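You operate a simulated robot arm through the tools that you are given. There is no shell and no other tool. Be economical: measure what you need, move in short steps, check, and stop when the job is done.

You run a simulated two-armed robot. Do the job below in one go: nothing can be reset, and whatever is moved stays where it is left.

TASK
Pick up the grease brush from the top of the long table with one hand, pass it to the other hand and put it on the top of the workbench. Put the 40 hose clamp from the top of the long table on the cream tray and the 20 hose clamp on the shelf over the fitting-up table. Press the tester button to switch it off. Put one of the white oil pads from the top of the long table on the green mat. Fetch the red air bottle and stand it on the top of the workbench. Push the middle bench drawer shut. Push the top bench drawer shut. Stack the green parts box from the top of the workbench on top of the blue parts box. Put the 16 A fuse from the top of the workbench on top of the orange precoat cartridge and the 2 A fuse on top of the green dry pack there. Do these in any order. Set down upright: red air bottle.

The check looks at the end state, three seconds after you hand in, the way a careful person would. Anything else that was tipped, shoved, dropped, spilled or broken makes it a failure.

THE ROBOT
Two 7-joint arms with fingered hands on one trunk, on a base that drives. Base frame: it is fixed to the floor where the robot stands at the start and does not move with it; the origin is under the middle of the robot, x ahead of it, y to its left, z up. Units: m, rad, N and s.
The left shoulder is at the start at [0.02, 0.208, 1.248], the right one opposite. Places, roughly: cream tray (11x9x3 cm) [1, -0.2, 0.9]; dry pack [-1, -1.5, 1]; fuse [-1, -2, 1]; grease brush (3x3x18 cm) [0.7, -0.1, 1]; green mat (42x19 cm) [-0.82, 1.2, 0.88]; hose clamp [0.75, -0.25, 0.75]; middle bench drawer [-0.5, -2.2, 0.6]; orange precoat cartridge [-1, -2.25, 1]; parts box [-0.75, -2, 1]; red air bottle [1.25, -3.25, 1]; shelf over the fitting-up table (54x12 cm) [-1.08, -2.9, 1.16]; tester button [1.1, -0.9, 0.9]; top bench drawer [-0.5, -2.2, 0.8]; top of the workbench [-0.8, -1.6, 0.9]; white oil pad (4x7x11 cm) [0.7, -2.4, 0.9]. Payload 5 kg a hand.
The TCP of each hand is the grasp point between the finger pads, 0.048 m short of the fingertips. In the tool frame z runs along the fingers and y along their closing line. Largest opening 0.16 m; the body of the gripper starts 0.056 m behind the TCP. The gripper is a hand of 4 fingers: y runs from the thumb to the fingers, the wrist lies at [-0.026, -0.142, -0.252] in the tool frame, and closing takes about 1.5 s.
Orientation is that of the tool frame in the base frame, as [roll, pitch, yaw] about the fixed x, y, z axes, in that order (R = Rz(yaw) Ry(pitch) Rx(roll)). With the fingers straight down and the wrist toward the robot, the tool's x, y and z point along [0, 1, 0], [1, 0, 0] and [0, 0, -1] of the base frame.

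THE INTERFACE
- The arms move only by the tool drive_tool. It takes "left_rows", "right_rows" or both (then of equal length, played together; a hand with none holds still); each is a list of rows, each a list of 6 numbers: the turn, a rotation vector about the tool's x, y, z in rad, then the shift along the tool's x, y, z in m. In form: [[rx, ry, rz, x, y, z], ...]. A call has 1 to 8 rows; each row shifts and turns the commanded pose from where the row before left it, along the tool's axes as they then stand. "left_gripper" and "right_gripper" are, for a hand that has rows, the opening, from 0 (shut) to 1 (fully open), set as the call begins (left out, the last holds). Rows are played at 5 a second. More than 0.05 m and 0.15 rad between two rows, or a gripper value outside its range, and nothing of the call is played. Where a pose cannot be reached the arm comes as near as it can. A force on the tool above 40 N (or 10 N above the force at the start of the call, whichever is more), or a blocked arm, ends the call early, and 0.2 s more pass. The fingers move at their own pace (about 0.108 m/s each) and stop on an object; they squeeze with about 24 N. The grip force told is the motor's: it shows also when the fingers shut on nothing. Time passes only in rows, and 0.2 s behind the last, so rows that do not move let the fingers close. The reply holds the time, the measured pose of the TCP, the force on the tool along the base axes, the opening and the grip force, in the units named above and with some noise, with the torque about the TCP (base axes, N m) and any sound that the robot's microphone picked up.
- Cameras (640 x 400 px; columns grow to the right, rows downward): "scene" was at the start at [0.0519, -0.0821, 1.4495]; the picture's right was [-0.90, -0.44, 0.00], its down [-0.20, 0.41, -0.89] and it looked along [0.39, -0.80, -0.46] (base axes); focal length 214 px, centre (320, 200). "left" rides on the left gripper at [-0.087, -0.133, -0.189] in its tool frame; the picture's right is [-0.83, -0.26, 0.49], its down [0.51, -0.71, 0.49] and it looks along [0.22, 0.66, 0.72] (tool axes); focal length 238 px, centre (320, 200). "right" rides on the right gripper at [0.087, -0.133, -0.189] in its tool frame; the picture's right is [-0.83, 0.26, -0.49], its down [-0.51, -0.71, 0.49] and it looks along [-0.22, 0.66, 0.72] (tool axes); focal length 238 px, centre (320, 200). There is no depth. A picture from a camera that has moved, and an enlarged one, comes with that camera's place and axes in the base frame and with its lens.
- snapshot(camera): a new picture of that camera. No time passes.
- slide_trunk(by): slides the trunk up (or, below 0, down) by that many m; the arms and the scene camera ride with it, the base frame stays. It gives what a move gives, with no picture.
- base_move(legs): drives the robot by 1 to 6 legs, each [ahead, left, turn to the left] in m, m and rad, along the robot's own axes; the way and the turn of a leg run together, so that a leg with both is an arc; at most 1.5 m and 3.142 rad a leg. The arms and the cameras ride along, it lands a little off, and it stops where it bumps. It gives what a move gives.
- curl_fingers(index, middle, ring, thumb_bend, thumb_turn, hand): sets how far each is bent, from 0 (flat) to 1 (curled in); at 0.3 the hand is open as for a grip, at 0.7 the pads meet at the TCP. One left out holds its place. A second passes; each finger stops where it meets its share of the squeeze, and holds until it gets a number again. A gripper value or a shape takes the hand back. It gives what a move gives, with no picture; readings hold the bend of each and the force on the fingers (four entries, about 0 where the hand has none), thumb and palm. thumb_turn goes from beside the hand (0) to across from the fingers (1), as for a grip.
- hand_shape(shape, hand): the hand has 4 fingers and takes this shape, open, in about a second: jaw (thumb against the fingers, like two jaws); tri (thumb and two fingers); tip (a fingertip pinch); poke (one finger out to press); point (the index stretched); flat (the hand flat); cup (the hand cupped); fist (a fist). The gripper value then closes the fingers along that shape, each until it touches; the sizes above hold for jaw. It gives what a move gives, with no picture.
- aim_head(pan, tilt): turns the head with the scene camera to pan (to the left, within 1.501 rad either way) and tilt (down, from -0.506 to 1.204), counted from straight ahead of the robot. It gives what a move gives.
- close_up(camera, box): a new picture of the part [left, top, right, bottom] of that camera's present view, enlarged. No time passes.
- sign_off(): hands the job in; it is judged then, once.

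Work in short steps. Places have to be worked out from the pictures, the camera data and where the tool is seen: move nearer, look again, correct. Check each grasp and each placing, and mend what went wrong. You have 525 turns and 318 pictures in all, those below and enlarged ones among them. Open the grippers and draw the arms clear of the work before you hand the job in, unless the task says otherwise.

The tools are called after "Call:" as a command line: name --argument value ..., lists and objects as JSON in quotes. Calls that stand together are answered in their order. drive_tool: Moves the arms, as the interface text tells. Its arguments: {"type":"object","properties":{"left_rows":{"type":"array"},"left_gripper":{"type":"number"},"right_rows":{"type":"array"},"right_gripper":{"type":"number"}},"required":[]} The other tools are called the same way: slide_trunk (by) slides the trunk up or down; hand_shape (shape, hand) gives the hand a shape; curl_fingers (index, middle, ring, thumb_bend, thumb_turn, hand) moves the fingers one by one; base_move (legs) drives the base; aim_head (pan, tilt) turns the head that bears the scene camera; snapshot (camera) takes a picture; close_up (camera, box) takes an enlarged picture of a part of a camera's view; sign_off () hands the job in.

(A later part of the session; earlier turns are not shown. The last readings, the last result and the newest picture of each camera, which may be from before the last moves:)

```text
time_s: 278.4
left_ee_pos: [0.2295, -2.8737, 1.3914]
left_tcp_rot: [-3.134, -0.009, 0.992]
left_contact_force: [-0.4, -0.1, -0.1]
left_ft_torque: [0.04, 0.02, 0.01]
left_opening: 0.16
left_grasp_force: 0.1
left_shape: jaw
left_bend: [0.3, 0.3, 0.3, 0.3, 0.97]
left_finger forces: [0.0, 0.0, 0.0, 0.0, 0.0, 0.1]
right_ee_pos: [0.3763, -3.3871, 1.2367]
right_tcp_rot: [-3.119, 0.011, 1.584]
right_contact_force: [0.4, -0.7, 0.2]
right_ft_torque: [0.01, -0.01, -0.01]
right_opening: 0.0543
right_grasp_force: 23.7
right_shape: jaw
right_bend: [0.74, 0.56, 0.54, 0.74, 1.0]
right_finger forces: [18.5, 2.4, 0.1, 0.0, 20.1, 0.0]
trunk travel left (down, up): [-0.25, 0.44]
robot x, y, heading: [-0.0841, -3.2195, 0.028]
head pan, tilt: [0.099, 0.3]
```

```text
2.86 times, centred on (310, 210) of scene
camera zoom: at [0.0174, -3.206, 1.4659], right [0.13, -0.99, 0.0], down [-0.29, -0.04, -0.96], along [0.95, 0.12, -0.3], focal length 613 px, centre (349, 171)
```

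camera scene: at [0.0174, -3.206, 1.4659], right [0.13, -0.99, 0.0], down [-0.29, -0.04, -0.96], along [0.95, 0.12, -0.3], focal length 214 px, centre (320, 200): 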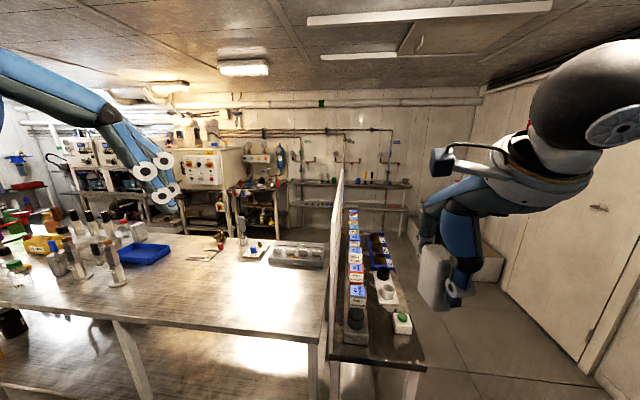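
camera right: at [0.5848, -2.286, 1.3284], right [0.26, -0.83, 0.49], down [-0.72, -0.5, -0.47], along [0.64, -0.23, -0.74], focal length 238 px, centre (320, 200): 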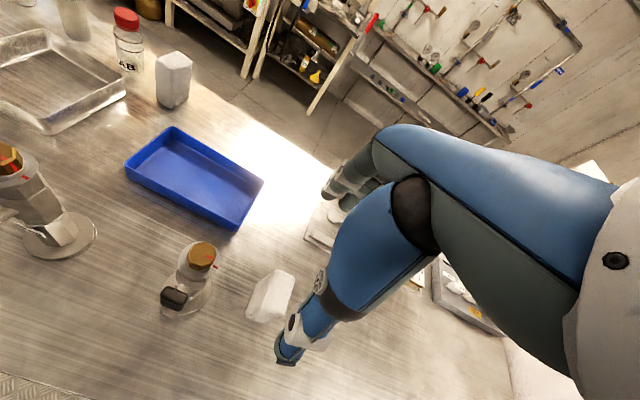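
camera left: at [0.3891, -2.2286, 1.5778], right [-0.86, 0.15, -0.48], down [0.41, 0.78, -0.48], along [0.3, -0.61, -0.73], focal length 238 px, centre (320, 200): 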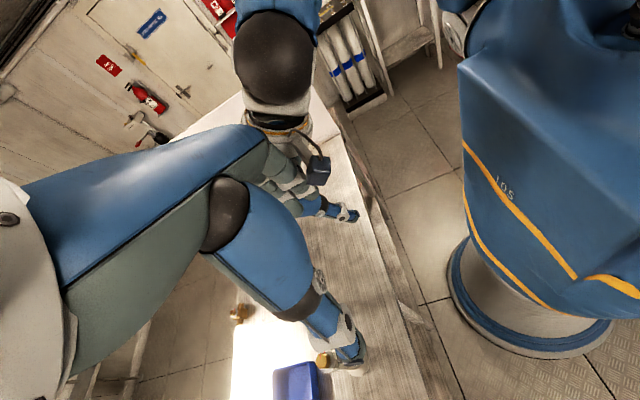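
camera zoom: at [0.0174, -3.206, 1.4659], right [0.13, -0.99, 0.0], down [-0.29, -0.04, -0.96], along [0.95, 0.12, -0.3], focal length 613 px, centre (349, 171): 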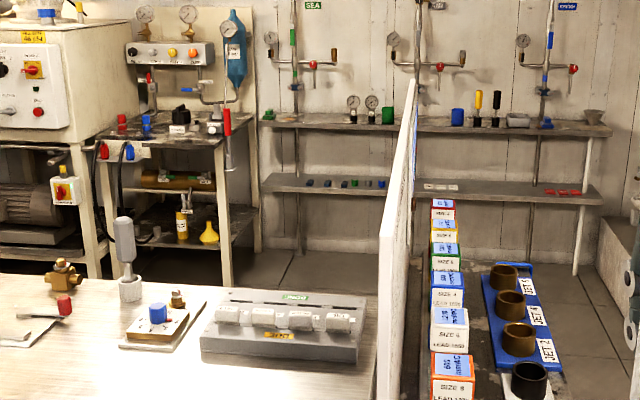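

Not obvious yet. Drive further right to view behind/along the narrow table from the other side.

Call:
base_move --legs '[[0, -0.45, 0]]'

Call:
aim_head --pan 0.3 --tilt 0.35

Call:
snapshot --camera "scene"

```text
time_s: 281.0
left_ee_pos: [0.2411, -3.3115, 1.3902]
left_tcp_rot: [-3.135, -0.008, 0.993]
left_contact_force: [-0.1, -0.1, 0.5]
left_ft_torque: [0.08, -0.04, 0.04]
left_opening: 0.1602
left_grasp_force: 0.1
left_shape: jaw
left_bend: [0.3, 0.3, 0.3, 0.3, 0.97]
left_finger forces: [0.1, 0.1, 0.0, 0.0, 0.0, 0.0]
right_ee_pos: [0.3898, -3.8231, 1.2368]
right_tcp_rot: [-3.118, 0.011, 1.586]
right_contact_force: [-0.3, -1.0, -1.1]
right_ft_torque: [0.05, -0.01, 0.04]
right_opening: 0.0544
right_grasp_force: 23.9
right_shape: jaw
right_bend: [0.74, 0.56, 0.54, 0.74, 1.0]
right_finger forces: [18.4, 2.4, 0.0, 0.1, 20.1, 0.1]
trunk travel left (down, up): [-0.25, 0.44]
robot x, y, heading: [-0.0757, -3.6566, 0.025]
head pan, tilt: [0.099, 0.3]
```

```text
time_s: 281.8
left_ee_pos: [0.2419, -3.309, 1.389]
left_tcp_rot: [-3.134, -0.007, 0.996]
left_contact_force: [-0.2, -0.5, 0.1]
left_ft_torque: [-0.05, -0.01, -0.02]
left_opening: 0.1602
left_grasp_force: 0.0
left_shape: jaw
left_bend: [0.3, 0.3, 0.3, 0.3, 0.97]
left_finger forces: [0.0, 0.0, 0.0, 0.0, 0.1, 0.0]
right_ee_pos: [0.3888, -3.8219, 1.2365]
right_tcp_rot: [-3.119, 0.011, 1.587]
right_contact_force: [0.2, 0.0, -0.5]
right_ft_torque: [-0.03, 0.0, 0.0]
right_opening: 0.0545
right_grasp_force: 24.1
right_shape: jaw
right_bend: [0.74, 0.56, 0.54, 0.74, 1.0]
right_finger forces: [18.4, 2.4, 0.0, 0.0, 20.1, 0.1]
trunk travel left (down, up): [-0.25, 0.44]
robot x, y, heading: [-0.0765, -3.6531, 0.03]
head pan, tilt: [0.3, 0.351]
```

```text
117 pictures are left
camera scene: at [0.0249, -3.6238, 1.4612], right [0.32, -0.95, 0.0], down [-0.33, -0.11, -0.94], along [0.89, 0.3, -0.34], focal length 214 px, centre (320, 200)
```

scene: 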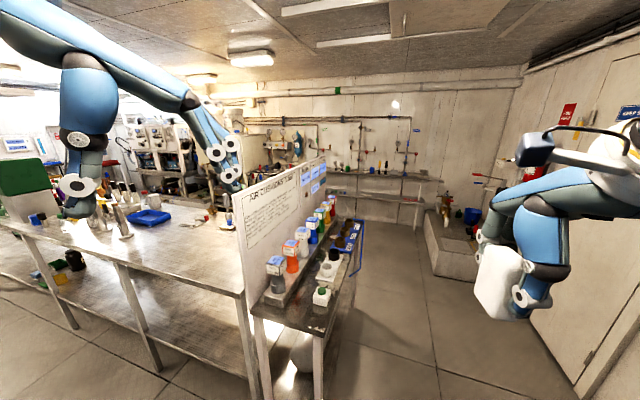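

The board reads something like an air-bottle station with coloured bottles. Zoom.

Call:
close_up --camera "scene" --box '[230, 150, 370, 320]'

Call:
close_up --camera "scene" --box '[285, 185, 365, 255]'

```text
2.35 times, centred on (300, 235) of scene
camera zoom: at [0.0249, -3.6238, 1.4612], right [0.32, -0.95, 0.0], down [-0.33, -0.11, -0.94], along [0.89, 0.3, -0.34], focal length 505 px, centre (367, 118)
```

zoom: 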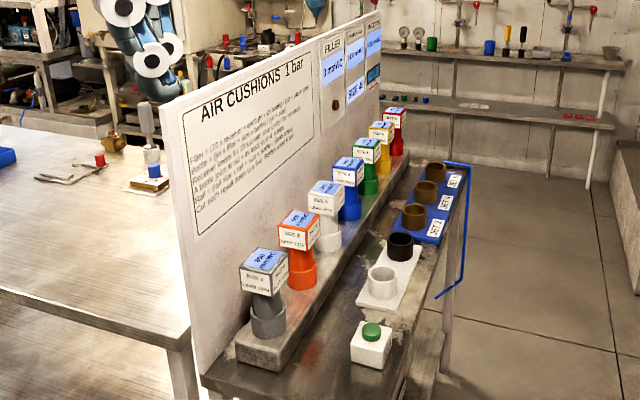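

```text
5.71 times, centred on (325, 220) of scene
camera zoom: at [0.0249, -3.6238, 1.4612], right [0.32, -0.95, 0.0], down [-0.33, -0.11, -0.94], along [0.89, 0.3, -0.34], focal length 1226 px, centre (291, 86)
```

zoom: 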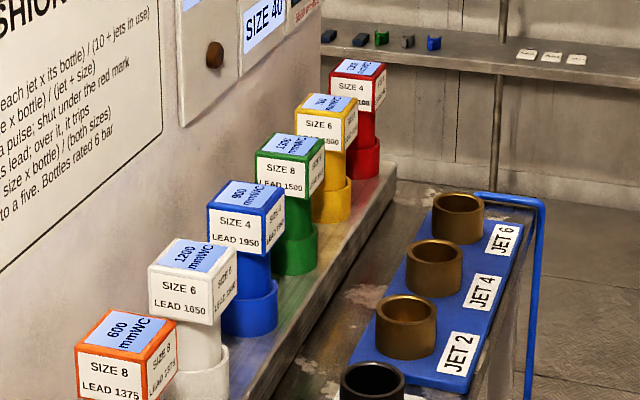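

The red bottle is the red column (with red SIZE 4 label cube) in a red socket at about (1.24,−3.29), top z≈1.03. It's best reached from the south side: drive to about (1.45,−3.95) and face +y.

Call:
base_move --legs '[[0, -0.27, -0.03], [1.5, 0, 0]]'

Call:
aim_head --pan 1.3 --tilt 0.6

Call:
snapshot --camera "scene"

```text
time_s: 290.7
left_ee_pos: [1.7564, -3.586, 1.3899]
left_tcp_rot: [-3.133, -0.008, 0.967]
left_contact_force: [0.8, 0.6, 0.3]
left_ft_torque: [0.01, 0.06, -0.02]
left_opening: 0.1601
left_grasp_force: 0.2
left_shape: jaw
left_bend: [0.3, 0.3, 0.3, 0.3, 0.97]
left_finger forces: [0.0, 0.0, 0.1, 0.1, 0.0, 0.0]
right_ee_pos: [1.8904, -4.1024, 1.2367]
right_tcp_rot: [-3.118, 0.01, 1.557]
right_contact_force: [0.3, 0.4, -0.7]
right_ft_torque: [0.02, 0.06, -0.01]
right_opening: 0.0546
right_grasp_force: 23.9
right_shape: jaw
right_bend: [0.74, 0.56, 0.54, 0.74, 1.0]
right_finger forces: [18.3, 2.5, 0.0, 0.1, 20.1, 0.0]
trunk travel left (down, up): [-0.25, 0.44]
robot x, y, heading: [1.433, -3.9207, -0.004]
head pan, tilt: [0.3, 0.351]
```

```text
time_s: 292.0
left_ee_pos: [1.7571, -3.586, 1.3903]
left_tcp_rot: [-3.134, -0.009, 0.966]
left_contact_force: [0.9, -0.1, 0.4]
left_ft_torque: [0.01, -0.05, -0.02]
left_opening: 0.1599
left_grasp_force: 0.1
left_shape: jaw
left_bend: [0.3, 0.3, 0.3, 0.3, 0.97]
left_finger forces: [0.0, 0.0, 0.0, 0.1, 0.1, 0.0]
right_ee_pos: [1.8899, -4.1029, 1.2357]
right_tcp_rot: [-3.118, 0.012, 1.556]
right_contact_force: [-0.5, 0.1, -0.2]
right_ft_torque: [0.01, -0.01, 0.03]
right_opening: 0.0544
right_grasp_force: 23.4
right_shape: jaw
right_bend: [0.74, 0.56, 0.54, 0.74, 1.0]
right_finger forces: [18.4, 2.4, 0.0, 0.0, 20.1, 0.0]
trunk travel left (down, up): [-0.25, 0.44]
robot x, y, heading: [1.4307, -3.9258, -0.003]
head pan, tilt: [1.3, 0.6]
```

```text
114 pictures are left
camera scene: at [1.4658, -3.8366, 1.4385], right [0.96, -0.27, 0.0], down [-0.15, -0.54, -0.83], along [0.22, 0.79, -0.56], focal length 214 px, centre (320, 200)
```

scene: 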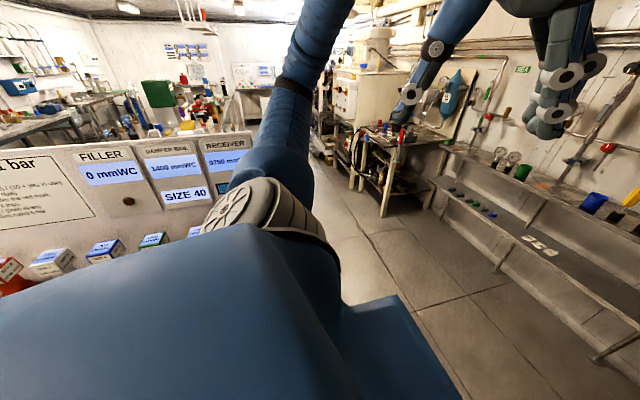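

Turn to face the narrow table (+y).

Call:
base_move --legs '[[0, 0, 1.57]]'

Call:
aim_head --pan 0.25 --tilt 0.6

Call:
snapshot --camera "scene"

Call:
close_up --camera "scene" --box '[150, 120, 390, 290]'

```text
time_s: 296.2
left_ee_pos: [1.0996, -3.5918, 1.3907]
left_tcp_rot: [-3.133, -0.007, 2.525]
left_contact_force: [-0.6, -0.1, -0.6]
left_ft_torque: [-0.01, 0.01, 0.0]
left_opening: 0.1601
left_grasp_force: 0.1
left_shape: jaw
left_bend: [0.3, 0.3, 0.3, 0.3, 0.97]
left_finger forces: [0.0, 0.0, 0.0, 0.1, 0.1, 0.0]
right_ee_pos: [1.6187, -3.4652, 1.2359]
right_tcp_rot: [-3.12, 0.011, 3.115]
right_contact_force: [-0.1, -0.7, 0.1]
right_ft_torque: [-0.03, -0.04, 0.01]
right_opening: 0.054
right_grasp_force: 23.6
right_shape: jaw
right_bend: [0.74, 0.56, 0.54, 0.74, 1.0]
right_finger forces: [18.1, 2.4, 0.0, 0.0, 19.6, 0.0]
trunk travel left (down, up): [-0.25, 0.44]
robot x, y, heading: [1.4327, -3.9211, 1.559]
head pan, tilt: [1.3, 0.6]
```

```text
time_s: 297.5
left_ee_pos: [1.1003, -3.5928, 1.3895]
left_tcp_rot: [-3.134, -0.008, 2.524]
left_contact_force: [-0.5, -0.1, -0.3]
left_ft_torque: [-0.02, -0.04, 0.03]
left_opening: 0.16
left_grasp_force: 0.1
left_shape: jaw
left_bend: [0.3, 0.3, 0.3, 0.3, 0.97]
left_finger forces: [0.1, 0.0, 0.0, 0.0, 0.0, 0.0]
right_ee_pos: [1.6168, -3.4654, 1.2362]
right_tcp_rot: [-3.119, 0.01, 3.114]
right_contact_force: [-0.8, -0.6, 0.4]
right_ft_torque: [0.0, -0.03, 0.0]
right_opening: 0.0544
right_grasp_force: 24.4
right_shape: jaw
right_bend: [0.74, 0.56, 0.54, 0.74, 1.0]
right_finger forces: [18.1, 2.3, 0.1, 0.0, 19.7, 0.0]
trunk travel left (down, up): [-0.25, 0.44]
robot x, y, heading: [1.433, -3.9228, 1.55]
head pan, tilt: [0.25, 0.6]
```

```text
113 pictures are left
camera scene: at [1.411, -3.8256, 1.4385], right [0.97, 0.23, 0.0], down [0.13, -0.55, -0.82], along [-0.19, 0.8, -0.57], focal length 214 px, centre (320, 200)
```

scene: 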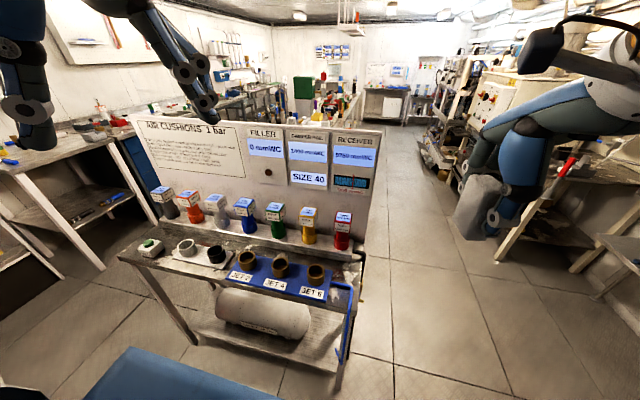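

```text
2.35 times, centred on (270, 205) of scene
camera zoom: at [1.411, -3.8256, 1.4385], right [0.97, 0.23, 0.0], down [0.13, -0.55, -0.82], along [-0.19, 0.8, -0.57], focal length 505 px, centre (438, 188)
```

zoom: 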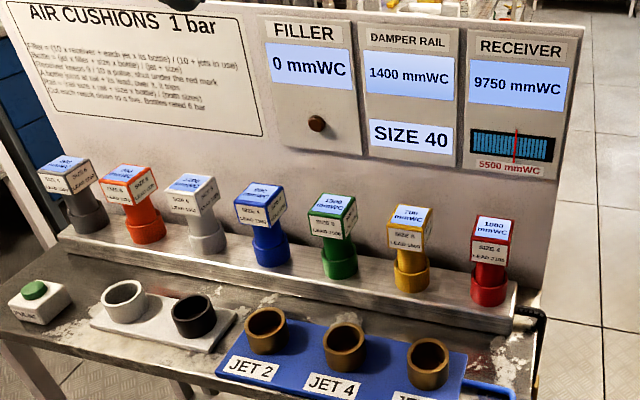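

Red bottle: cube top at (1.359,−3.257,0.981), base z≈0.83. Shift the base right 0.12 and turn the left hand square to it, fingers part-open.

Call:
base_move --legs '[[0, -0.12, 0.02]]'

Call:
drive_tool --left_rows '[[0, 0, -0.123, 0, 0.03, 0], [0, 0, -0.123, 0, 0.03, 0], [0, 0, -0.123, 0, 0.03, 0], [0, 0, -0.123, 0, 0.03, 0], [0, 0, -0.123, 0, 0.03, 0]]'

Call:
curl_fingers --hand "left" --index 0.4 --middle 0.4 --ring 0.4 --thumb_bend 0.4 --thumb_turn 1

Call:
snapshot --camera "left"

Call:
close_up --camera "scene" --box '[150, 120, 390, 290]'

```text
time_s: 298.7
left_ee_pos: [1.2131, -3.6002, 1.3902]
left_tcp_rot: [-3.134, -0.008, 2.547]
left_contact_force: [0.6, -0.5, -1.0]
left_ft_torque: [0.0, 0.11, 0.02]
left_opening: 0.1603
left_grasp_force: 0.0
left_shape: jaw
left_bend: [0.3, 0.3, 0.3, 0.3, 0.97]
left_finger forces: [0.0, 0.1, 0.0, 0.1, 0.0, 0.0]
right_ee_pos: [1.7283, -3.4624, 1.2362]
right_tcp_rot: [-3.119, 0.012, 3.137]
right_contact_force: [0.9, -0.7, 0.2]
right_ft_torque: [0.03, 0.08, 0.04]
right_opening: 0.0539
right_grasp_force: 24.1
right_shape: jaw
right_bend: [0.74, 0.56, 0.54, 0.74, 1.0]
right_finger forces: [18.0, 2.4, 0.0, 0.1, 19.6, 0.0]
trunk travel left (down, up): [-0.25, 0.44]
robot x, y, heading: [1.5526, -3.9238, 1.579]
head pan, tilt: [0.25, 0.6]
```

```text
time_s: 299.9
left_ee_pos: [1.2641, -3.4589, 1.3896]
left_tcp_rot: [-3.141, -0.01, -3.119]
left_contact_force: [-0.1, 0.9, 0.8]
left_ft_torque: [-0.06, 0.0, 0.02]
left_opening: 0.1597
left_grasp_force: 0.0
left_shape: jaw
left_bend: [0.3, 0.3, 0.3, 0.3, 0.97]
left_finger forces: [0.0, 0.0, 0.0, 0.0, 0.0, 0.0]
right_ee_pos: [1.7294, -3.4597, 1.2357]
right_tcp_rot: [-3.118, 0.01, 3.138]
right_contact_force: [0.7, 0.1, -0.4]
right_ft_torque: [-0.08, 0.06, 0.01]
right_opening: 0.0541
right_grasp_force: 24.2
right_shape: jaw
right_bend: [0.74, 0.56, 0.54, 0.74, 1.0]
right_finger forces: [18.2, 2.5, 0.0, 0.0, 19.7, 0.1]
trunk travel left (down, up): [-0.25, 0.44]
robot x, y, heading: [1.5493, -3.9254, 1.581]
head pan, tilt: [0.25, 0.6]
```

```text
time_s: 300.9
left_ee_pos: [1.2632, -3.4602, 1.39]
left_tcp_rot: [3.142, -0.01, -3.12]
left_contact_force: [0.0, 0.1, -0.3]
left_ft_torque: [-0.01, -0.01, 0.02]
left_opening: 0.1314
left_grasp_force: 0.2
left_shape: fingers
left_bend: [0.4, 0.4, 0.4, 0.4, 0.99]
left_finger forces: [0.1, 0.0, 0.0, 0.0, 0.0, 0.0]
right_ee_pos: [1.728, -3.4614, 1.2351]
right_tcp_rot: [-3.119, 0.01, 3.137]
right_contact_force: [-0.1, 0.2, -0.4]
right_ft_torque: [0.05, -0.01, 0.01]
right_opening: 0.0542
right_grasp_force: 24.2
right_shape: jaw
right_bend: [0.74, 0.56, 0.54, 0.74, 1.0]
right_finger forces: [18.1, 2.4, 0.0, 0.1, 19.6, 0.0]
trunk travel left (down, up): [-0.25, 0.44]
robot x, y, heading: [1.5504, -3.9203, 1.581]
head pan, tilt: [0.25, 0.6]
```

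```text
111 pictures are left
camera left: at [1.3536, -3.5907, 1.5772], right [0.83, -0.24, -0.49], down [-0.5, -0.72, -0.49], along [-0.24, 0.65, -0.72], focal length 238 px, centre (320, 200)
```

left: 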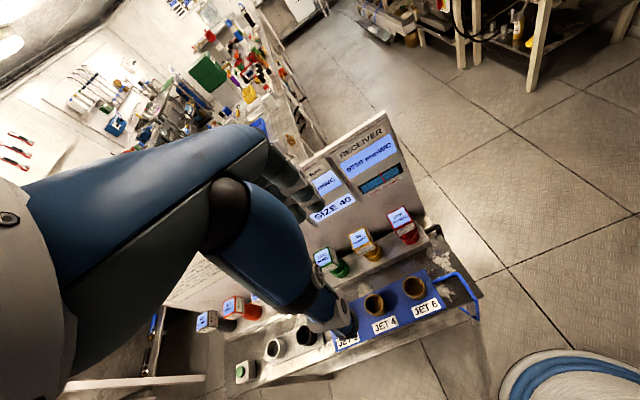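

```text
2.35 times, centred on (270, 205) of scene
camera zoom: at [1.5297, -3.8262, 1.4385], right [0.97, 0.26, 0.0], down [0.14, -0.55, -0.82], along [-0.21, 0.8, -0.57], focal length 505 px, centre (438, 188)
```

zoom: 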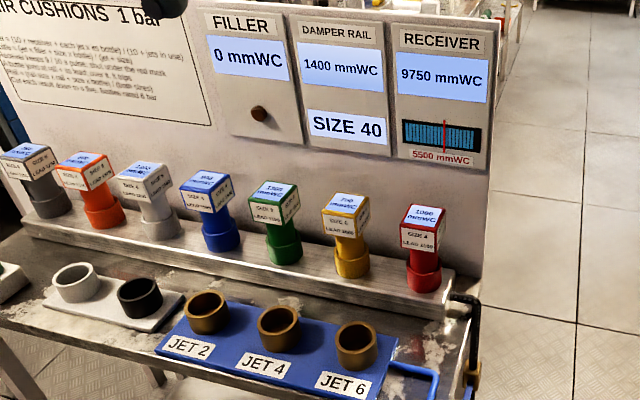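

Bottle cube confirmed at (1.357,−3.257,0.981). Move over it and down to just above.

Call:
drive_tool --left_rows '[[0, 0, 0, -0.0196, 0.0402, 0], [0, 0, 0, -0.0196, 0.0402, 0], [0, 0, 0, -0.0196, 0.0402, 0], [0, 0, 0, -0.0196, 0.0402, 0], [0, 0, 0, -0.0196, 0.0402, 0], [0, 0, 0, 0, 0, 0.05], [0, 0, 0, 0, 0, 0.05], [0, 0, 0, 0, 0, 0.05]]'

Call:
drive_tool --left_rows '[[0, 0, 0, 0, 0, 0.05], [0, 0, 0, 0, 0, 0.05], [0, 0, 0, 0, 0, 0.04]]'

Call:
close_up --camera "left" --box '[220, 140, 460, 340]'

Call:
close_up --camera "scene" --box '[220, 100, 380, 270]'

```text
time_s: 302.6
left_ee_pos: [1.3566, -3.2562, 1.2992]
left_tcp_rot: [3.115, -0.002, -3.123]
left_contact_force: [-0.7, -5.1, 11.3]
left_ft_torque: [0.45, 0.24, 0.12]
left_opening: 0.1301
left_grasp_force: 6.4
left_shape: fingers
left_bend: [0.41, 0.41, 0.4, 0.4, 0.99]
left_finger forces: [1.9, 10.2, 0.0, 0.0, 0.0, 0.0]
right_ee_pos: [1.7278, -3.4623, 1.2369]
right_tcp_rot: [-3.118, 0.012, 3.137]
right_contact_force: [0.5, 0.1, -1.0]
right_ft_torque: [-0.11, 0.09, 0.0]
right_opening: 0.0541
right_grasp_force: 24.2
right_shape: jaw
right_bend: [0.74, 0.56, 0.54, 0.74, 1.0]
right_finger forces: [18.3, 2.5, 0.0, 0.0, 19.7, 0.1]
trunk travel left (down, up): [-0.25, 0.44]
robot x, y, heading: [1.5541, -3.9238, 1.581]
head pan, tilt: [0.25, 0.6]
stopped in row 8 (left hand): the force on the tool passed its limit at 68 N (the readings are from after the stop); the commanded pose is now the measured one
```

```text
time_s: 302.9
left_ee_pos: [1.3565, -3.2539, 1.2991]
left_tcp_rot: [3.096, 0.006, -3.122]
left_contact_force: [-2.7, -6.1, 8.8]
left_ft_torque: [0.33, 0.18, 0.19]
left_opening: 0.1306
left_grasp_force: 5.1
left_shape: fingers
left_bend: [0.4, 0.42, 0.4, 0.4, 0.99]
left_finger forces: [0.5, 10.3, 0.1, 0.0, 0.0, 0.1]
right_ee_pos: [1.7278, -3.4636, 1.235]
right_tcp_rot: [-3.119, 0.012, 3.138]
right_contact_force: [-0.2, -0.3, -0.5]
right_ft_torque: [-0.02, -0.02, -0.03]
right_opening: 0.0538
right_grasp_force: 23.9
right_shape: jaw
right_bend: [0.74, 0.56, 0.54, 0.74, 1.0]
right_finger forces: [18.3, 2.5, 0.0, 0.1, 19.7, 0.0]
trunk travel left (down, up): [-0.25, 0.44]
robot x, y, heading: [1.5486, -3.924, 1.581]
head pan, tilt: [0.25, 0.6]
stopped in row 1 (left hand): the force on the tool passed its limit at 62 N (the readings are from after the stop); the commanded pose is now the measured one
```

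```text
2.00 times, centred on (340, 240) of left
camera zoom: at [1.4446, -3.3929, 1.4807], right [0.84, -0.22, -0.49], down [-0.49, -0.7, -0.53], along [-0.23, 0.68, -0.69], focal length 477 px, centre (280, 120)
```

zoom: 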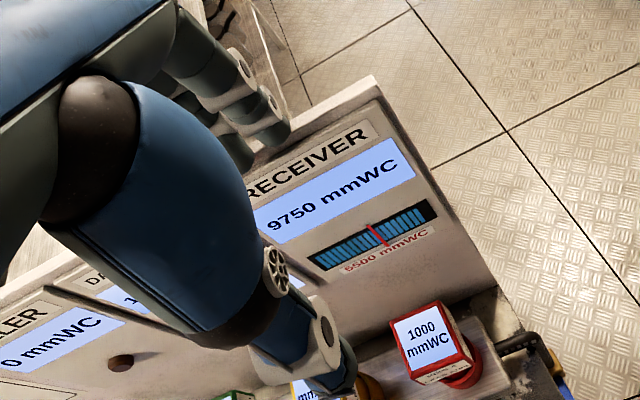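

```text
2.35 times, centred on (300, 185) of scene
camera zoom: at [1.529, -3.8277, 1.4385], right [0.97, 0.26, 0.0], down [0.15, -0.55, -0.83], along [-0.21, 0.8, -0.56], focal length 505 px, centre (367, 235)
```

zoom: 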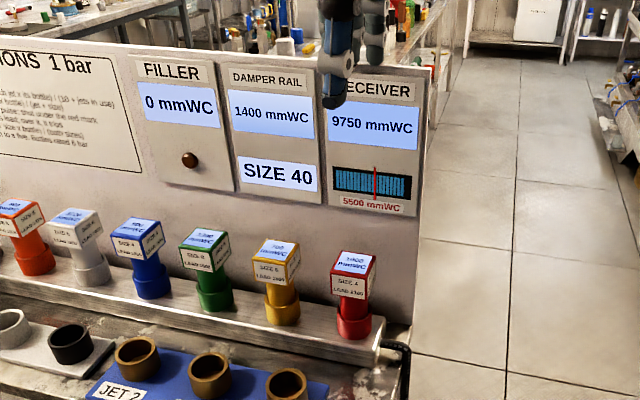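

The board stands close behind (top ≈1.25), so I'll instead grip from the front with the hand tilted 45°, closing along x. Retreat up and back first.

Call:
drive_tool --left_rows '[[0, 0, 0, 0, 0, -0.03], [0, 0, 0, 0, 0, -0.05], [0, 0, 0, 0, -0.05, 0], [0, 0, 0, 0, -0.05, 0], [0, 0, 0, 0, -0.05, 0], [0, 0, 0, 0, -0.05, 0]]'

Call:
drive_tool --left_rows '[[0, 0, 0.143, 0, 0, 0], [0, 0, 0.143, 0, 0, 0], [0, 0, 0.143, 0, 0, 0], [0, 0, 0.143, 0, 0, 0], [0, 0, 0.143, 0, 0, 0], [0, 0, 0.143, 0, 0, 0], [0, 0, 0.143, 0, 0, 0], [0, 0, 0.143, 0, 0, 0]]'

Call:
drive_tool --left_rows '[[0, 0, 0.143, 0, 0, 0], [0, 0, 0.143, 0, 0, 0], [0, 0, 0.143, 0, 0, 0], [0, 0.143, 0, 0, 0, 0], [0, 0.143, 0, 0, 0, 0], [0, 0.143, 0, 0, 0, 0], [0, 0.143, 0, 0, 0, 0], [0, 0.143, 0, 0, 0, 0]]'

Call:
snapshot --camera "left"

Call:
snapshot --camera "scene"

```text
time_s: 304.3
left_ee_pos: [1.3548, -3.4583, 1.3744]
left_tcp_rot: [3.1, 0.005, -3.123]
left_contact_force: [0.3, -1.7, 0.3]
left_ft_torque: [0.17, 0.0, 0.03]
left_opening: 0.1309
left_grasp_force: 0.1
left_shape: fingers
left_bend: [0.4, 0.4, 0.4, 0.4, 0.99]
left_finger forces: [0.0, 0.0, 0.1, 0.0, 0.1, 0.0]
right_ee_pos: [1.7289, -3.4631, 1.2374]
right_tcp_rot: [-3.12, 0.014, 3.138]
right_contact_force: [1.0, -1.3, 0.5]
right_ft_torque: [0.19, -0.05, -0.04]
right_opening: 0.0542
right_grasp_force: 24.2
right_shape: jaw
right_bend: [0.74, 0.56, 0.54, 0.74, 1.0]
right_finger forces: [18.3, 2.5, 0.1, 0.0, 19.7, 0.0]
trunk travel left (down, up): [-0.25, 0.44]
robot x, y, heading: [1.5515, -3.9216, 1.582]
head pan, tilt: [0.25, 0.6]
```

```text
time_s: 306.3
left_ee_pos: [1.3569, -3.4688, 1.4113]
left_tcp_rot: [-3.108, -0.206, 2.055]
left_contact_force: [-2.4, -0.6, 0.7]
left_ft_torque: [0.08, -0.35, -0.02]
left_opening: 0.1311
left_grasp_force: 0.0
left_shape: fingers
left_bend: [0.4, 0.4, 0.4, 0.4, 0.99]
left_finger forces: [0.0, 0.1, 0.0, 0.0, 0.0, 0.1]
right_ee_pos: [1.7249, -3.461, 1.2352]
right_tcp_rot: [-3.117, 0.014, 3.138]
right_contact_force: [-2.0, -1.5, -0.1]
right_ft_torque: [0.03, -0.28, -0.1]
right_opening: 0.0543
right_grasp_force: 24.1
right_shape: jaw
right_bend: [0.74, 0.56, 0.54, 0.74, 1.0]
right_finger forces: [18.2, 2.4, 0.0, 0.1, 19.7, 0.0]
trunk travel left (down, up): [-0.25, 0.44]
robot x, y, heading: [1.5493, -3.9198, 1.581]
head pan, tilt: [0.25, 0.6]
stopped in row 8 (left hand): the arm was blocked; the commanded pose is now the measured one
```

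```text
time_s: 308.1
left_ee_pos: [1.4564, -3.6041, 1.3905]
left_tcp_rot: [-2.96, -0.884, 1.499]
left_contact_force: [0.5, -0.6, -0.2]
left_ft_torque: [0.04, 0.03, 0.04]
left_opening: 0.1311
left_grasp_force: 0.1
left_shape: fingers
left_bend: [0.4, 0.4, 0.4, 0.4, 0.99]
left_finger forces: [0.0, 0.0, 0.0, 0.0, 0.0, 0.1]
left hand out of reach, approached as far as the arm can: row 1, 2, 3, 4, 5, 6, 7, 8
right_ee_pos: [1.7302, -3.4614, 1.2344]
right_tcp_rot: [-3.116, 0.009, 3.135]
right_contact_force: [0.3, 0.3, 0.1]
right_ft_torque: [0.02, 0.0, -0.02]
right_opening: 0.0543
right_grasp_force: 24.2
right_shape: jaw
right_bend: [0.74, 0.56, 0.54, 0.74, 1.0]
right_finger forces: [18.2, 2.4, 0.0, 0.0, 19.7, 0.0]
trunk travel left (down, up): [-0.25, 0.44]
robot x, y, heading: [1.5514, -3.9226, 1.583]
head pan, tilt: [0.25, 0.6]
```

```text
107 pictures are left
camera left: at [1.3451, -3.8127, 1.4552], right [-0.36, -0.17, -0.92], down [-0.74, 0.65, 0.17], along [0.57, 0.74, -0.36], focal length 238 px, centre (320, 200)
```

left: 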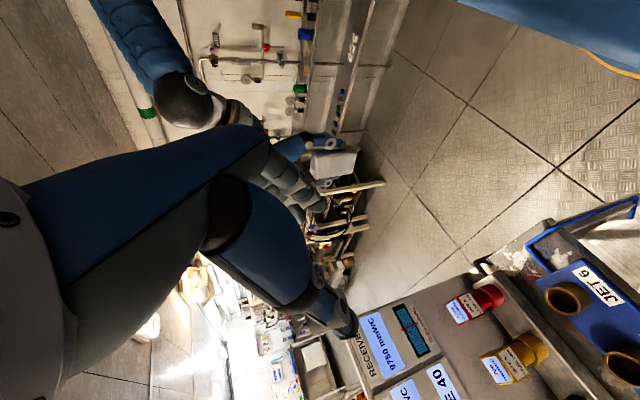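

```text
106 pictures are left
camera scene: at [1.5301, -3.8264, 1.4385], right [0.97, 0.26, 0.0], down [0.15, -0.55, -0.83], along [-0.21, 0.8, -0.56], focal length 214 px, centre (320, 200)
```

scene: 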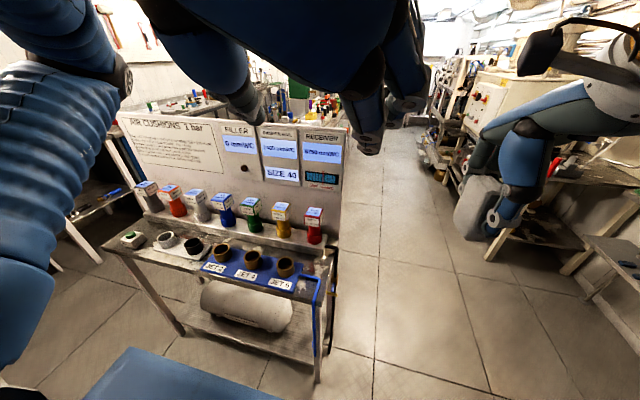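

Orientation achieved (tilted ~50°, closing along x). Bring the hand down to an approach point in front of the bottle.

Call:
drive_tool --left_rows '[[0, 0, 0, -0.0276, 0.0065, 0.0362], [0, 0, 0, -0.0276, 0.0065, 0.0362], [0, 0, 0, -0.0276, 0.0065, 0.0362], [0, 0, 0, -0.0276, 0.0065, 0.0362], [0, 0, 0, -0.0276, 0.0065, 0.0362], [0, 0, 0, -0.0276, 0.0065, 0.0362], [0, 0, 0, -0.0276, 0.0065, 0.0362]]'

Call:
snapshot --camera "left"

Call:
snapshot --camera "scene"

```text
time_s: 309.7
left_ee_pos: [1.4783, -3.5656, 1.3291]
left_tcp_rot: [-2.972, -0.881, 1.518]
left_contact_force: [-0.3, -3.0, -1.6]
left_ft_torque: [0.3, -0.07, -0.11]
left_opening: 0.131
left_grasp_force: 0.0
left_shape: fingers
left_bend: [0.4, 0.4, 0.4, 0.4, 0.99]
left_finger forces: [0.0, 0.1, 0.1, 0.0, 0.0, 0.0]
left hand out of reach, approached as far as the arm can: row 1, 2, 3, 4, 5, 6, 7
right_ee_pos: [1.7269, -3.4636, 1.2372]
right_tcp_rot: [-3.119, 0.013, 3.137]
right_contact_force: [-2.1, -1.4, 0.7]
right_ft_torque: [0.19, -0.33, -0.05]
right_opening: 0.0542
right_grasp_force: 24.5
right_shape: jaw
right_bend: [0.74, 0.56, 0.54, 0.74, 1.0]
right_finger forces: [18.1, 2.4, 0.0, 0.0, 19.7, 0.0]
trunk travel left (down, up): [-0.25, 0.44]
robot x, y, heading: [1.5522, -3.9215, 1.585]
head pan, tilt: [0.25, 0.6]
```

```text
105 pictures are left
camera left: at [1.3686, -3.7744, 1.394], right [-0.35, -0.18, -0.92], down [-0.75, 0.64, 0.16], along [0.56, 0.75, -0.35], focal length 238 px, centre (320, 200)
```

left: 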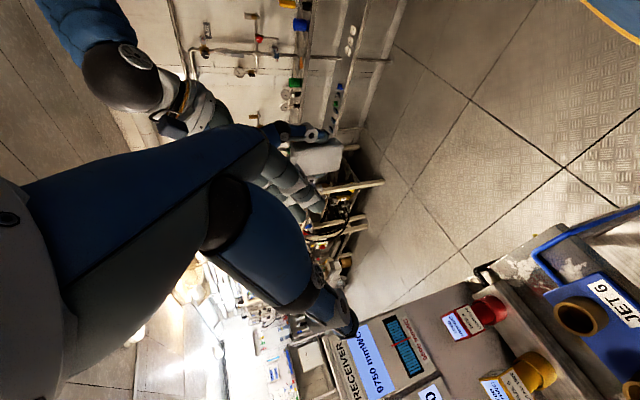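

```text
104 pictures are left
camera scene: at [1.5271, -3.8284, 1.4387], right [0.97, 0.26, 0.0], down [0.15, -0.54, -0.83], along [-0.21, 0.8, -0.56], focal length 214 px, centre (320, 200)
```

scene: 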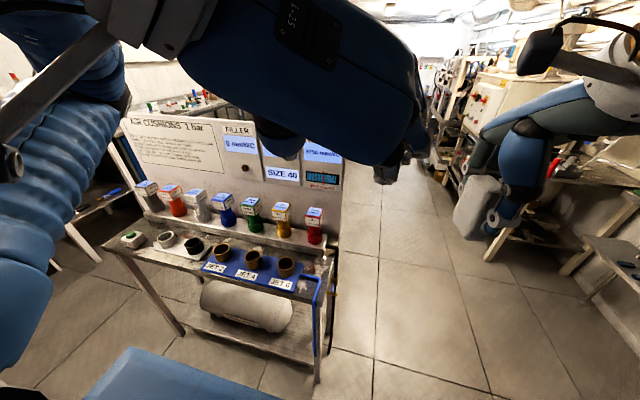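

The arm is too folded here; the base must stand further back. Back off 0.22 m and re-read.

Call:
base_move --legs '[[-0.22, 0, 0]]'

Call:
drive_tool --left_rows '[[0, 0, 0, 0, 0, 0], [0, 0, 0, 0, 0, 0]]'

```text
time_s: 311.4
left_ee_pos: [1.4829, -3.7905, 1.3295]
left_tcp_rot: [-2.972, -0.88, 1.523]
left_contact_force: [-0.2, -1.3, 0.6]
left_ft_torque: [0.03, 0.01, 0.0]
left_opening: 0.1309
left_grasp_force: 0.0
left_shape: fingers
left_bend: [0.4, 0.4, 0.4, 0.4, 0.99]
left_finger forces: [0.0, 0.0, 0.0, 0.0, 0.0, 0.1]
right_ee_pos: [1.7304, -3.6889, 1.2354]
right_tcp_rot: [-3.117, 0.012, 3.14]
right_contact_force: [-0.2, -1.4, 0.2]
right_ft_torque: [0.11, 0.0, -0.01]
right_opening: 0.0541
right_grasp_force: 23.9
right_shape: jaw
right_bend: [0.74, 0.56, 0.54, 0.74, 1.0]
right_finger forces: [18.1, 2.4, 0.0, 0.1, 19.7, 0.1]
trunk travel left (down, up): [-0.25, 0.44]
robot x, y, heading: [1.559, -4.1498, 1.581]
head pan, tilt: [0.25, 0.6]
```

```text
time_s: 312.0
left_ee_pos: [1.4832, -3.7901, 1.3287]
left_tcp_rot: [-2.967, -0.877, 1.52]
left_contact_force: [-0.3, 0.4, -0.1]
left_ft_torque: [0.01, -0.02, -0.01]
left_opening: 0.1312
left_grasp_force: 0.2
left_shape: fingers
left_bend: [0.4, 0.4, 0.4, 0.4, 0.99]
left_finger forces: [0.1, 0.0, 0.0, 0.0, 0.0, 0.0]
right_ee_pos: [1.7303, -3.6889, 1.2349]
right_tcp_rot: [-3.114, 0.011, 3.14]
right_contact_force: [0.0, 0.2, -0.7]
right_ft_torque: [0.01, 0.03, -0.03]
right_opening: 0.0543
right_grasp_force: 24.1
right_shape: jaw
right_bend: [0.74, 0.56, 0.54, 0.74, 1.0]
right_finger forces: [18.2, 2.4, 0.1, 0.0, 19.9, 0.0]
trunk travel left (down, up): [-0.25, 0.44]
robot x, y, heading: [1.5541, -4.1511, 1.584]
head pan, tilt: [0.25, 0.6]
```

Commanded pose is now the measured one. Move along the pointing direction toward the approach point.

Call:
drive_tool --left_rows '[[0, 0, 0, 0.0047, -0.0039, 0.0453], [0, 0, 0, 0.0047, -0.0039, 0.0453], [0, 0, 0, 0.0047, -0.0039, 0.0453], [0, 0, 0, 0.0047, -0.0039, 0.0453], [0, 0, 0, 0.0047, -0.0039, 0.0453], [0, 0, 0, 0.0047, -0.0039, 0.0453], [0, 0, 0, 0.0047, -0.0039, 0.0453], [0, 0, 0, 0.0047, -0.0039, 0.0453]]'

Call:
snapshot --camera "scene"

Call:
snapshot --camera "left"

```text
time_s: 313.8
left_ee_pos: [1.4828, -3.7897, 1.3292]
left_tcp_rot: [-2.971, -0.881, 1.522]
left_contact_force: [-0.3, -0.7, 0.1]
left_ft_torque: [0.01, -0.02, 0.01]
left_opening: 0.1312
left_grasp_force: 0.1
left_shape: fingers
left_bend: [0.4, 0.4, 0.4, 0.4, 0.99]
left_finger forces: [0.0, 0.0, 0.0, 0.0, 0.1, 0.0]
left hand out of reach, approached as far as the arm can: row 1, 2, 3, 4, 5, 6, 7, 8
right_ee_pos: [1.7305, -3.6888, 1.2353]
right_tcp_rot: [-3.116, 0.01, 3.14]
right_contact_force: [-0.4, 0.0, -0.8]
right_ft_torque: [-0.02, -0.02, -0.01]
right_opening: 0.0539
right_grasp_force: 23.7
right_shape: jaw
right_bend: [0.74, 0.56, 0.54, 0.74, 1.0]
right_finger forces: [18.3, 2.4, 0.0, 0.0, 19.7, 0.1]
trunk travel left (down, up): [-0.25, 0.44]
robot x, y, heading: [1.5546, -4.1494, 1.587]
head pan, tilt: [0.25, 0.6]
```

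```text
103 pictures are left
camera scene: at [1.5322, -4.0538, 1.4385], right [0.97, 0.26, 0.0], down [0.15, -0.55, -0.82], along [-0.22, 0.8, -0.57], focal length 214 px, centre (320, 200)
```

scene: 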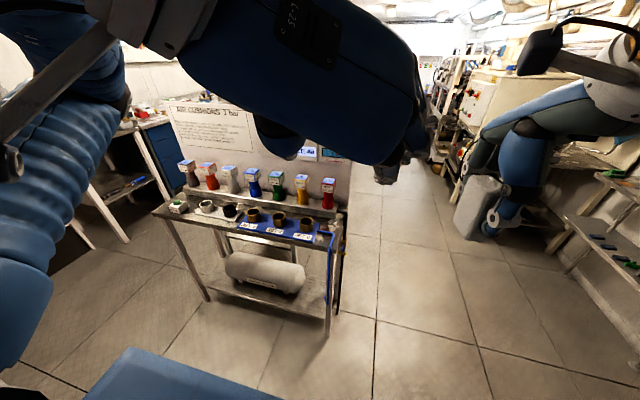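

```text
102 pictures are left
camera left: at [1.3734, -4.0005, 1.3942], right [-0.35, -0.18, -0.92], down [-0.75, 0.64, 0.16], along [0.56, 0.75, -0.36], focal length 238 px, centre (320, 200)
```

left: 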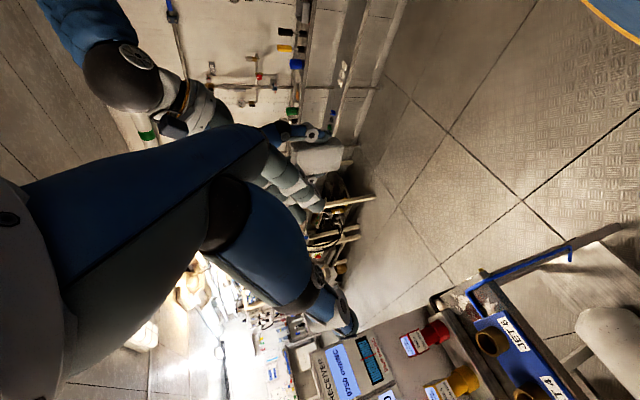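

The solver is stuck in that folded pose. Undo the tilt and rotation, then rotate again with the arm extended.

Call:
drive_tool --left_rows '[[0, -0.143, 0, 0, 0, 0], [0, -0.143, 0, 0, 0, 0], [0, -0.143, 0, 0, 0, 0], [0, -0.143, 0, 0, 0, 0], [0, -0.143, 0, 0, 0, 0], [0, -0.1, -0.1, 0, 0, 0], [0, 0, -0.143, 0, 0, 0], [0, 0, -0.143, 0, 0, 0]]'

```text
time_s: 315.6
left_ee_pos: [1.4828, -3.7894, 1.3266]
left_tcp_rot: [-3.074, -0.105, 2.031]
left_contact_force: [0.4, -0.3, -0.6]
left_ft_torque: [0.06, 0.01, 0.03]
left_opening: 0.1311
left_grasp_force: 0.0
left_shape: fingers
left_bend: [0.4, 0.4, 0.4, 0.4, 0.99]
left_finger forces: [0.1, 0.0, 0.1, 0.0, 0.0, 0.0]
right_ee_pos: [1.7291, -3.6882, 1.237]
right_tcp_rot: [-3.116, 0.011, 3.141]
right_contact_force: [0.2, -0.7, -0.3]
right_ft_torque: [0.01, 0.0, -0.02]
right_opening: 0.0542
right_grasp_force: 24.1
right_shape: jaw
right_bend: [0.74, 0.56, 0.54, 0.74, 1.0]
right_finger forces: [18.4, 2.5, 0.0, 0.0, 19.8, 0.1]
trunk travel left (down, up): [-0.25, 0.44]
robot x, y, heading: [1.5559, -4.1498, 1.582]
head pan, tilt: [0.25, 0.6]
```

Move the hand forward first.

Call:
drive_tool --left_rows '[[0, 0, 0, 0.045, 0.0067, 0], [0, 0, 0, 0.045, 0.0067, 0], [0, 0, 0, 0.045, 0.0067, 0], [0, 0, 0, 0.045, 0.0067, 0], [0, 0, 0, 0.045, 0.0067, 0], [0, 0, 0, 0.045, 0.0067, 0], [0, 0, 0, 0.045, 0.0067, 0], [0, 0, 0, 0.03, 0.0067, 0]]'

Call:
drive_tool --left_rows '[[-0.06, 0.1, 0.1, 0, 0, 0], [0, 0.1, 0.11, 0, 0, 0], [0, 0.1, 0.11, 0, 0, 0], [0, 0.1, 0.11, 0, 0, 0]]'

Call:
snapshot --camera "left"

Call:
snapshot --camera "scene"

```text
time_s: 317.4
left_ee_pos: [1.424, -3.6082, 1.3449]
left_tcp_rot: [-3.074, -0.102, 2.039]
left_contact_force: [-0.6, 0.0, -1.0]
left_ft_torque: [-0.06, -0.17, 0.0]
left_opening: 0.1311
left_grasp_force: 0.1
left_shape: fingers
left_bend: [0.4, 0.4, 0.4, 0.4, 0.99]
left_finger forces: [0.0, 0.0, 0.0, 0.0, 0.0, 0.0]
left hand out of reach, approached as far as the arm can: row 5, 6, 7, 8
right_ee_pos: [1.728, -3.6873, 1.2356]
right_tcp_rot: [-3.116, 0.012, 3.14]
right_contact_force: [-0.7, 0.5, 0.1]
right_ft_torque: [-0.07, -0.14, -0.03]
right_opening: 0.0544
right_grasp_force: 24.7
right_shape: jaw
right_bend: [0.74, 0.56, 0.54, 0.74, 1.0]
right_finger forces: [18.3, 2.4, 0.1, 0.0, 19.8, 0.0]
trunk travel left (down, up): [-0.25, 0.44]
robot x, y, heading: [1.5514, -4.1501, 1.583]
head pan, tilt: [0.25, 0.6]
```

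```text
refused: row 1 steps farther than a row can; nothing moved
```

```text
101 pictures are left
camera left: at [1.3645, -3.756, 1.5323], right [0.09, -0.83, -0.55], down [-0.91, 0.16, -0.39], along [0.41, 0.54, -0.74], focal length 238 px, centre (320, 200)
```

left: 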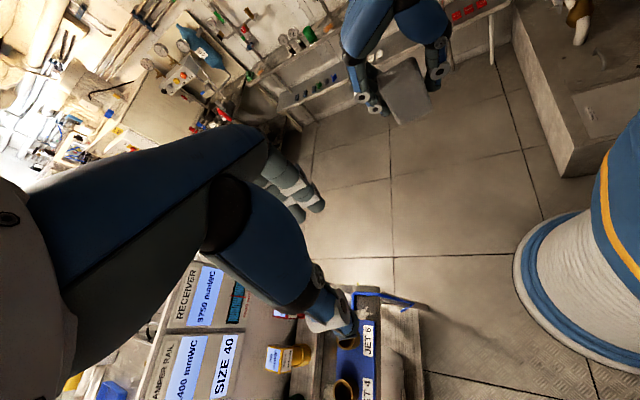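

```text
100 pictures are left
camera scene: at [1.5305, -4.0531, 1.4384], right [0.97, 0.26, 0.0], down [0.15, -0.55, -0.82], along [-0.21, 0.8, -0.57], focal length 214 px, centre (320, 200)
```

scene: 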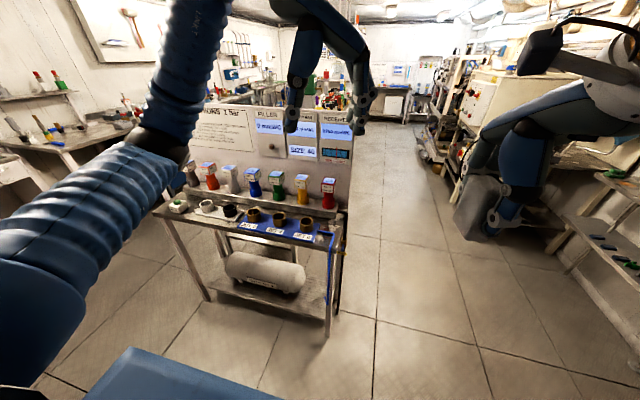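

The elbow is in an awkward branch. Return the left hand to the standard orientation first, then extend.

Call:
drive_tool --left_rows '[[0, 0, -0.14, 0, 0, 0], [0, 0, -0.14, 0, 0, 0], [0, 0, -0.14, 0, 0, 0], [0, 0, -0.14, 0, 0, 0], [0, 0, -0.14, 0, 0, 0], [0, 0, -0.14, 0, 0, 0], [0, 0, -0.14, 0, 0, 0], [0, 0, -0.13, 0, 0, 0]]'

Call:
drive_tool --left_rows '[[-0.035, -0.05, 0, 0.02, 0.03, 0], [-0.035, -0.05, 0, 0.02, 0.03, 0], [0, 0, 0, 0.02, 0.03, 0], [0, 0, 0, 0.02, 0.03, 0]]'

```text
time_s: 319.2
left_ee_pos: [1.4256, -3.6094, 1.3484]
left_tcp_rot: [3.077, -0.107, -3.131]
left_contact_force: [0.5, -0.7, -0.3]
left_ft_torque: [0.03, 0.06, -0.01]
left_opening: 0.131
left_grasp_force: 0.1
left_shape: fingers
left_bend: [0.4, 0.4, 0.4, 0.4, 0.99]
left_finger forces: [0.1, 0.1, 0.0, 0.1, 0.0, 0.1]
right_ee_pos: [1.7312, -3.6885, 1.2349]
right_tcp_rot: [-3.115, 0.01, 3.141]
right_contact_force: [-0.2, -1.0, -0.5]
right_ft_torque: [-0.01, 0.02, 0.03]
right_opening: 0.0543
right_grasp_force: 23.8
right_shape: jaw
right_bend: [0.74, 0.56, 0.54, 0.74, 1.0]
right_finger forces: [18.3, 2.4, 0.1, 0.0, 19.9, 0.0]
trunk travel left (down, up): [-0.25, 0.44]
robot x, y, heading: [1.5586, -4.1489, 1.587]
head pan, tilt: [0.25, 0.6]
```

```text
time_s: 320.2
left_ee_pos: [1.3415, -3.4903, 1.3605]
left_tcp_rot: [3.007, -0.007, 3.138]
left_contact_force: [-1.3, 0.0, 0.0]
left_ft_torque: [-0.02, -0.07, 0.02]
left_opening: 0.1309
left_grasp_force: 0.0
left_shape: fingers
left_bend: [0.4, 0.4, 0.4, 0.4, 0.99]
left_finger forces: [0.0, 0.1, 0.0, 0.0, 0.1, 0.0]
right_ee_pos: [1.7298, -3.6869, 1.2345]
right_tcp_rot: [-3.115, 0.013, 3.14]
right_contact_force: [-0.3, 0.9, -1.0]
right_ft_torque: [-0.02, -0.07, 0.03]
right_opening: 0.0543
right_grasp_force: 23.5
right_shape: jaw
right_bend: [0.74, 0.56, 0.54, 0.74, 1.0]
right_finger forces: [18.3, 2.4, 0.0, 0.0, 19.8, 0.0]
trunk travel left (down, up): [-0.25, 0.44]
robot x, y, heading: [1.5562, -4.1489, 1.585]
head pan, tilt: [0.25, 0.6]
```

Extended now. Rotate +90° (wrist to the left) here, levelling too.

Call:
drive_tool --left_rows '[[0.067, 0, 0, 0, 0, 0], [0.067, 0, 0, 0, 0, 0], [0, 0, 0.143, 0, 0, 0], [0, 0, 0.143, 0, 0, 0], [0, 0, 0.143, 0, 0, 0], [0, 0, 0.143, 0, 0, 0], [0, 0, 0.143, 0, 0, 0], [0, 0, 0.143, 0, 0, 0]]'

Call:
drive_tool --left_rows '[[0, 0, 0.143, 0, 0, 0], [0, 0, 0.143, 0, 0, 0], [0, 0, 0.143, 0, 0, 0], [0, 0, 0.143, 0, 0, 0], [0, 0, 0.143, 0, 0, 0]]'

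Call:
snapshot --camera "left"

```text
time_s: 322.0
left_ee_pos: [1.3528, -3.5101, 1.3733]
left_tcp_rot: [-3.127, -0.01, 2.36]
left_contact_force: [0.1, -0.5, -0.1]
left_ft_torque: [0.06, 0.06, 0.0]
left_opening: 0.1311
left_grasp_force: 0.0
left_shape: fingers
left_bend: [0.4, 0.4, 0.4, 0.4, 0.99]
left_finger forces: [0.0, 0.0, 0.1, 0.1, 0.0, 0.0]
left hand out of reach, approached as far as the arm can: row 8
right_ee_pos: [1.7308, -3.6879, 1.2346]
right_tcp_rot: [-3.117, 0.01, 3.139]
right_contact_force: [0.4, -0.8, 0.0]
right_ft_torque: [0.03, 0.03, 0.0]
right_opening: 0.0542
right_grasp_force: 23.9
right_shape: jaw
right_bend: [0.74, 0.56, 0.54, 0.74, 1.0]
right_finger forces: [18.4, 2.5, 0.1, 0.0, 19.8, 0.0]
trunk travel left (down, up): [-0.25, 0.44]
robot x, y, heading: [1.551, -4.152, 1.587]
head pan, tilt: [0.25, 0.6]
```

```text
time_s: 323.2
left_ee_pos: [1.4039, -3.6273, 1.3531]
left_tcp_rot: [-3.121, -0.006, 2.003]
left_contact_force: [0.4, -0.4, 0.5]
left_ft_torque: [0.02, 0.09, 0.0]
left_opening: 0.1314
left_grasp_force: 0.1
left_shape: fingers
left_bend: [0.4, 0.4, 0.4, 0.4, 0.99]
left_finger forces: [0.0, 0.0, 0.0, 0.0, 0.1, 0.0]
left hand out of reach, approached as far as the arm can: row 1, 2, 3, 4, 5
right_ee_pos: [1.7308, -3.6875, 1.2348]
right_tcp_rot: [-3.115, 0.012, 3.139]
right_contact_force: [0.8, 0.7, -0.7]
right_ft_torque: [0.05, 0.03, 0.01]
right_opening: 0.0543
right_grasp_force: 23.7
right_shape: jaw
right_bend: [0.74, 0.56, 0.54, 0.74, 1.0]
right_finger forces: [18.2, 2.4, 0.0, 0.0, 19.7, 0.0]
trunk travel left (down, up): [-0.25, 0.44]
robot x, y, heading: [1.5545, -4.1422, 1.591]
head pan, tilt: [0.25, 0.6]
```

```text
99 pictures are left
camera left: at [1.3222, -3.7607, 1.5444], right [0.1, -0.87, -0.49], down [-0.87, 0.16, -0.47], along [0.49, 0.47, -0.74], focal length 238 px, centre (320, 200)
```

left: 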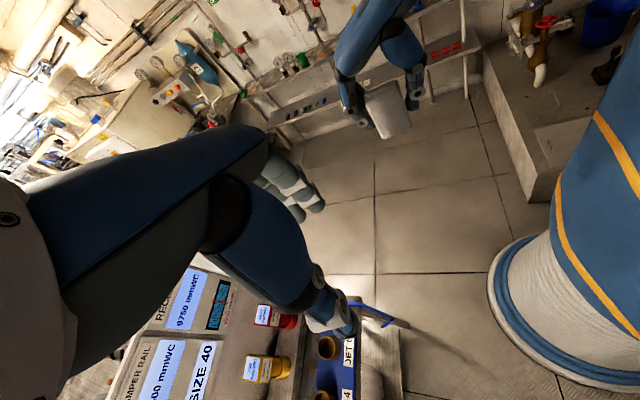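

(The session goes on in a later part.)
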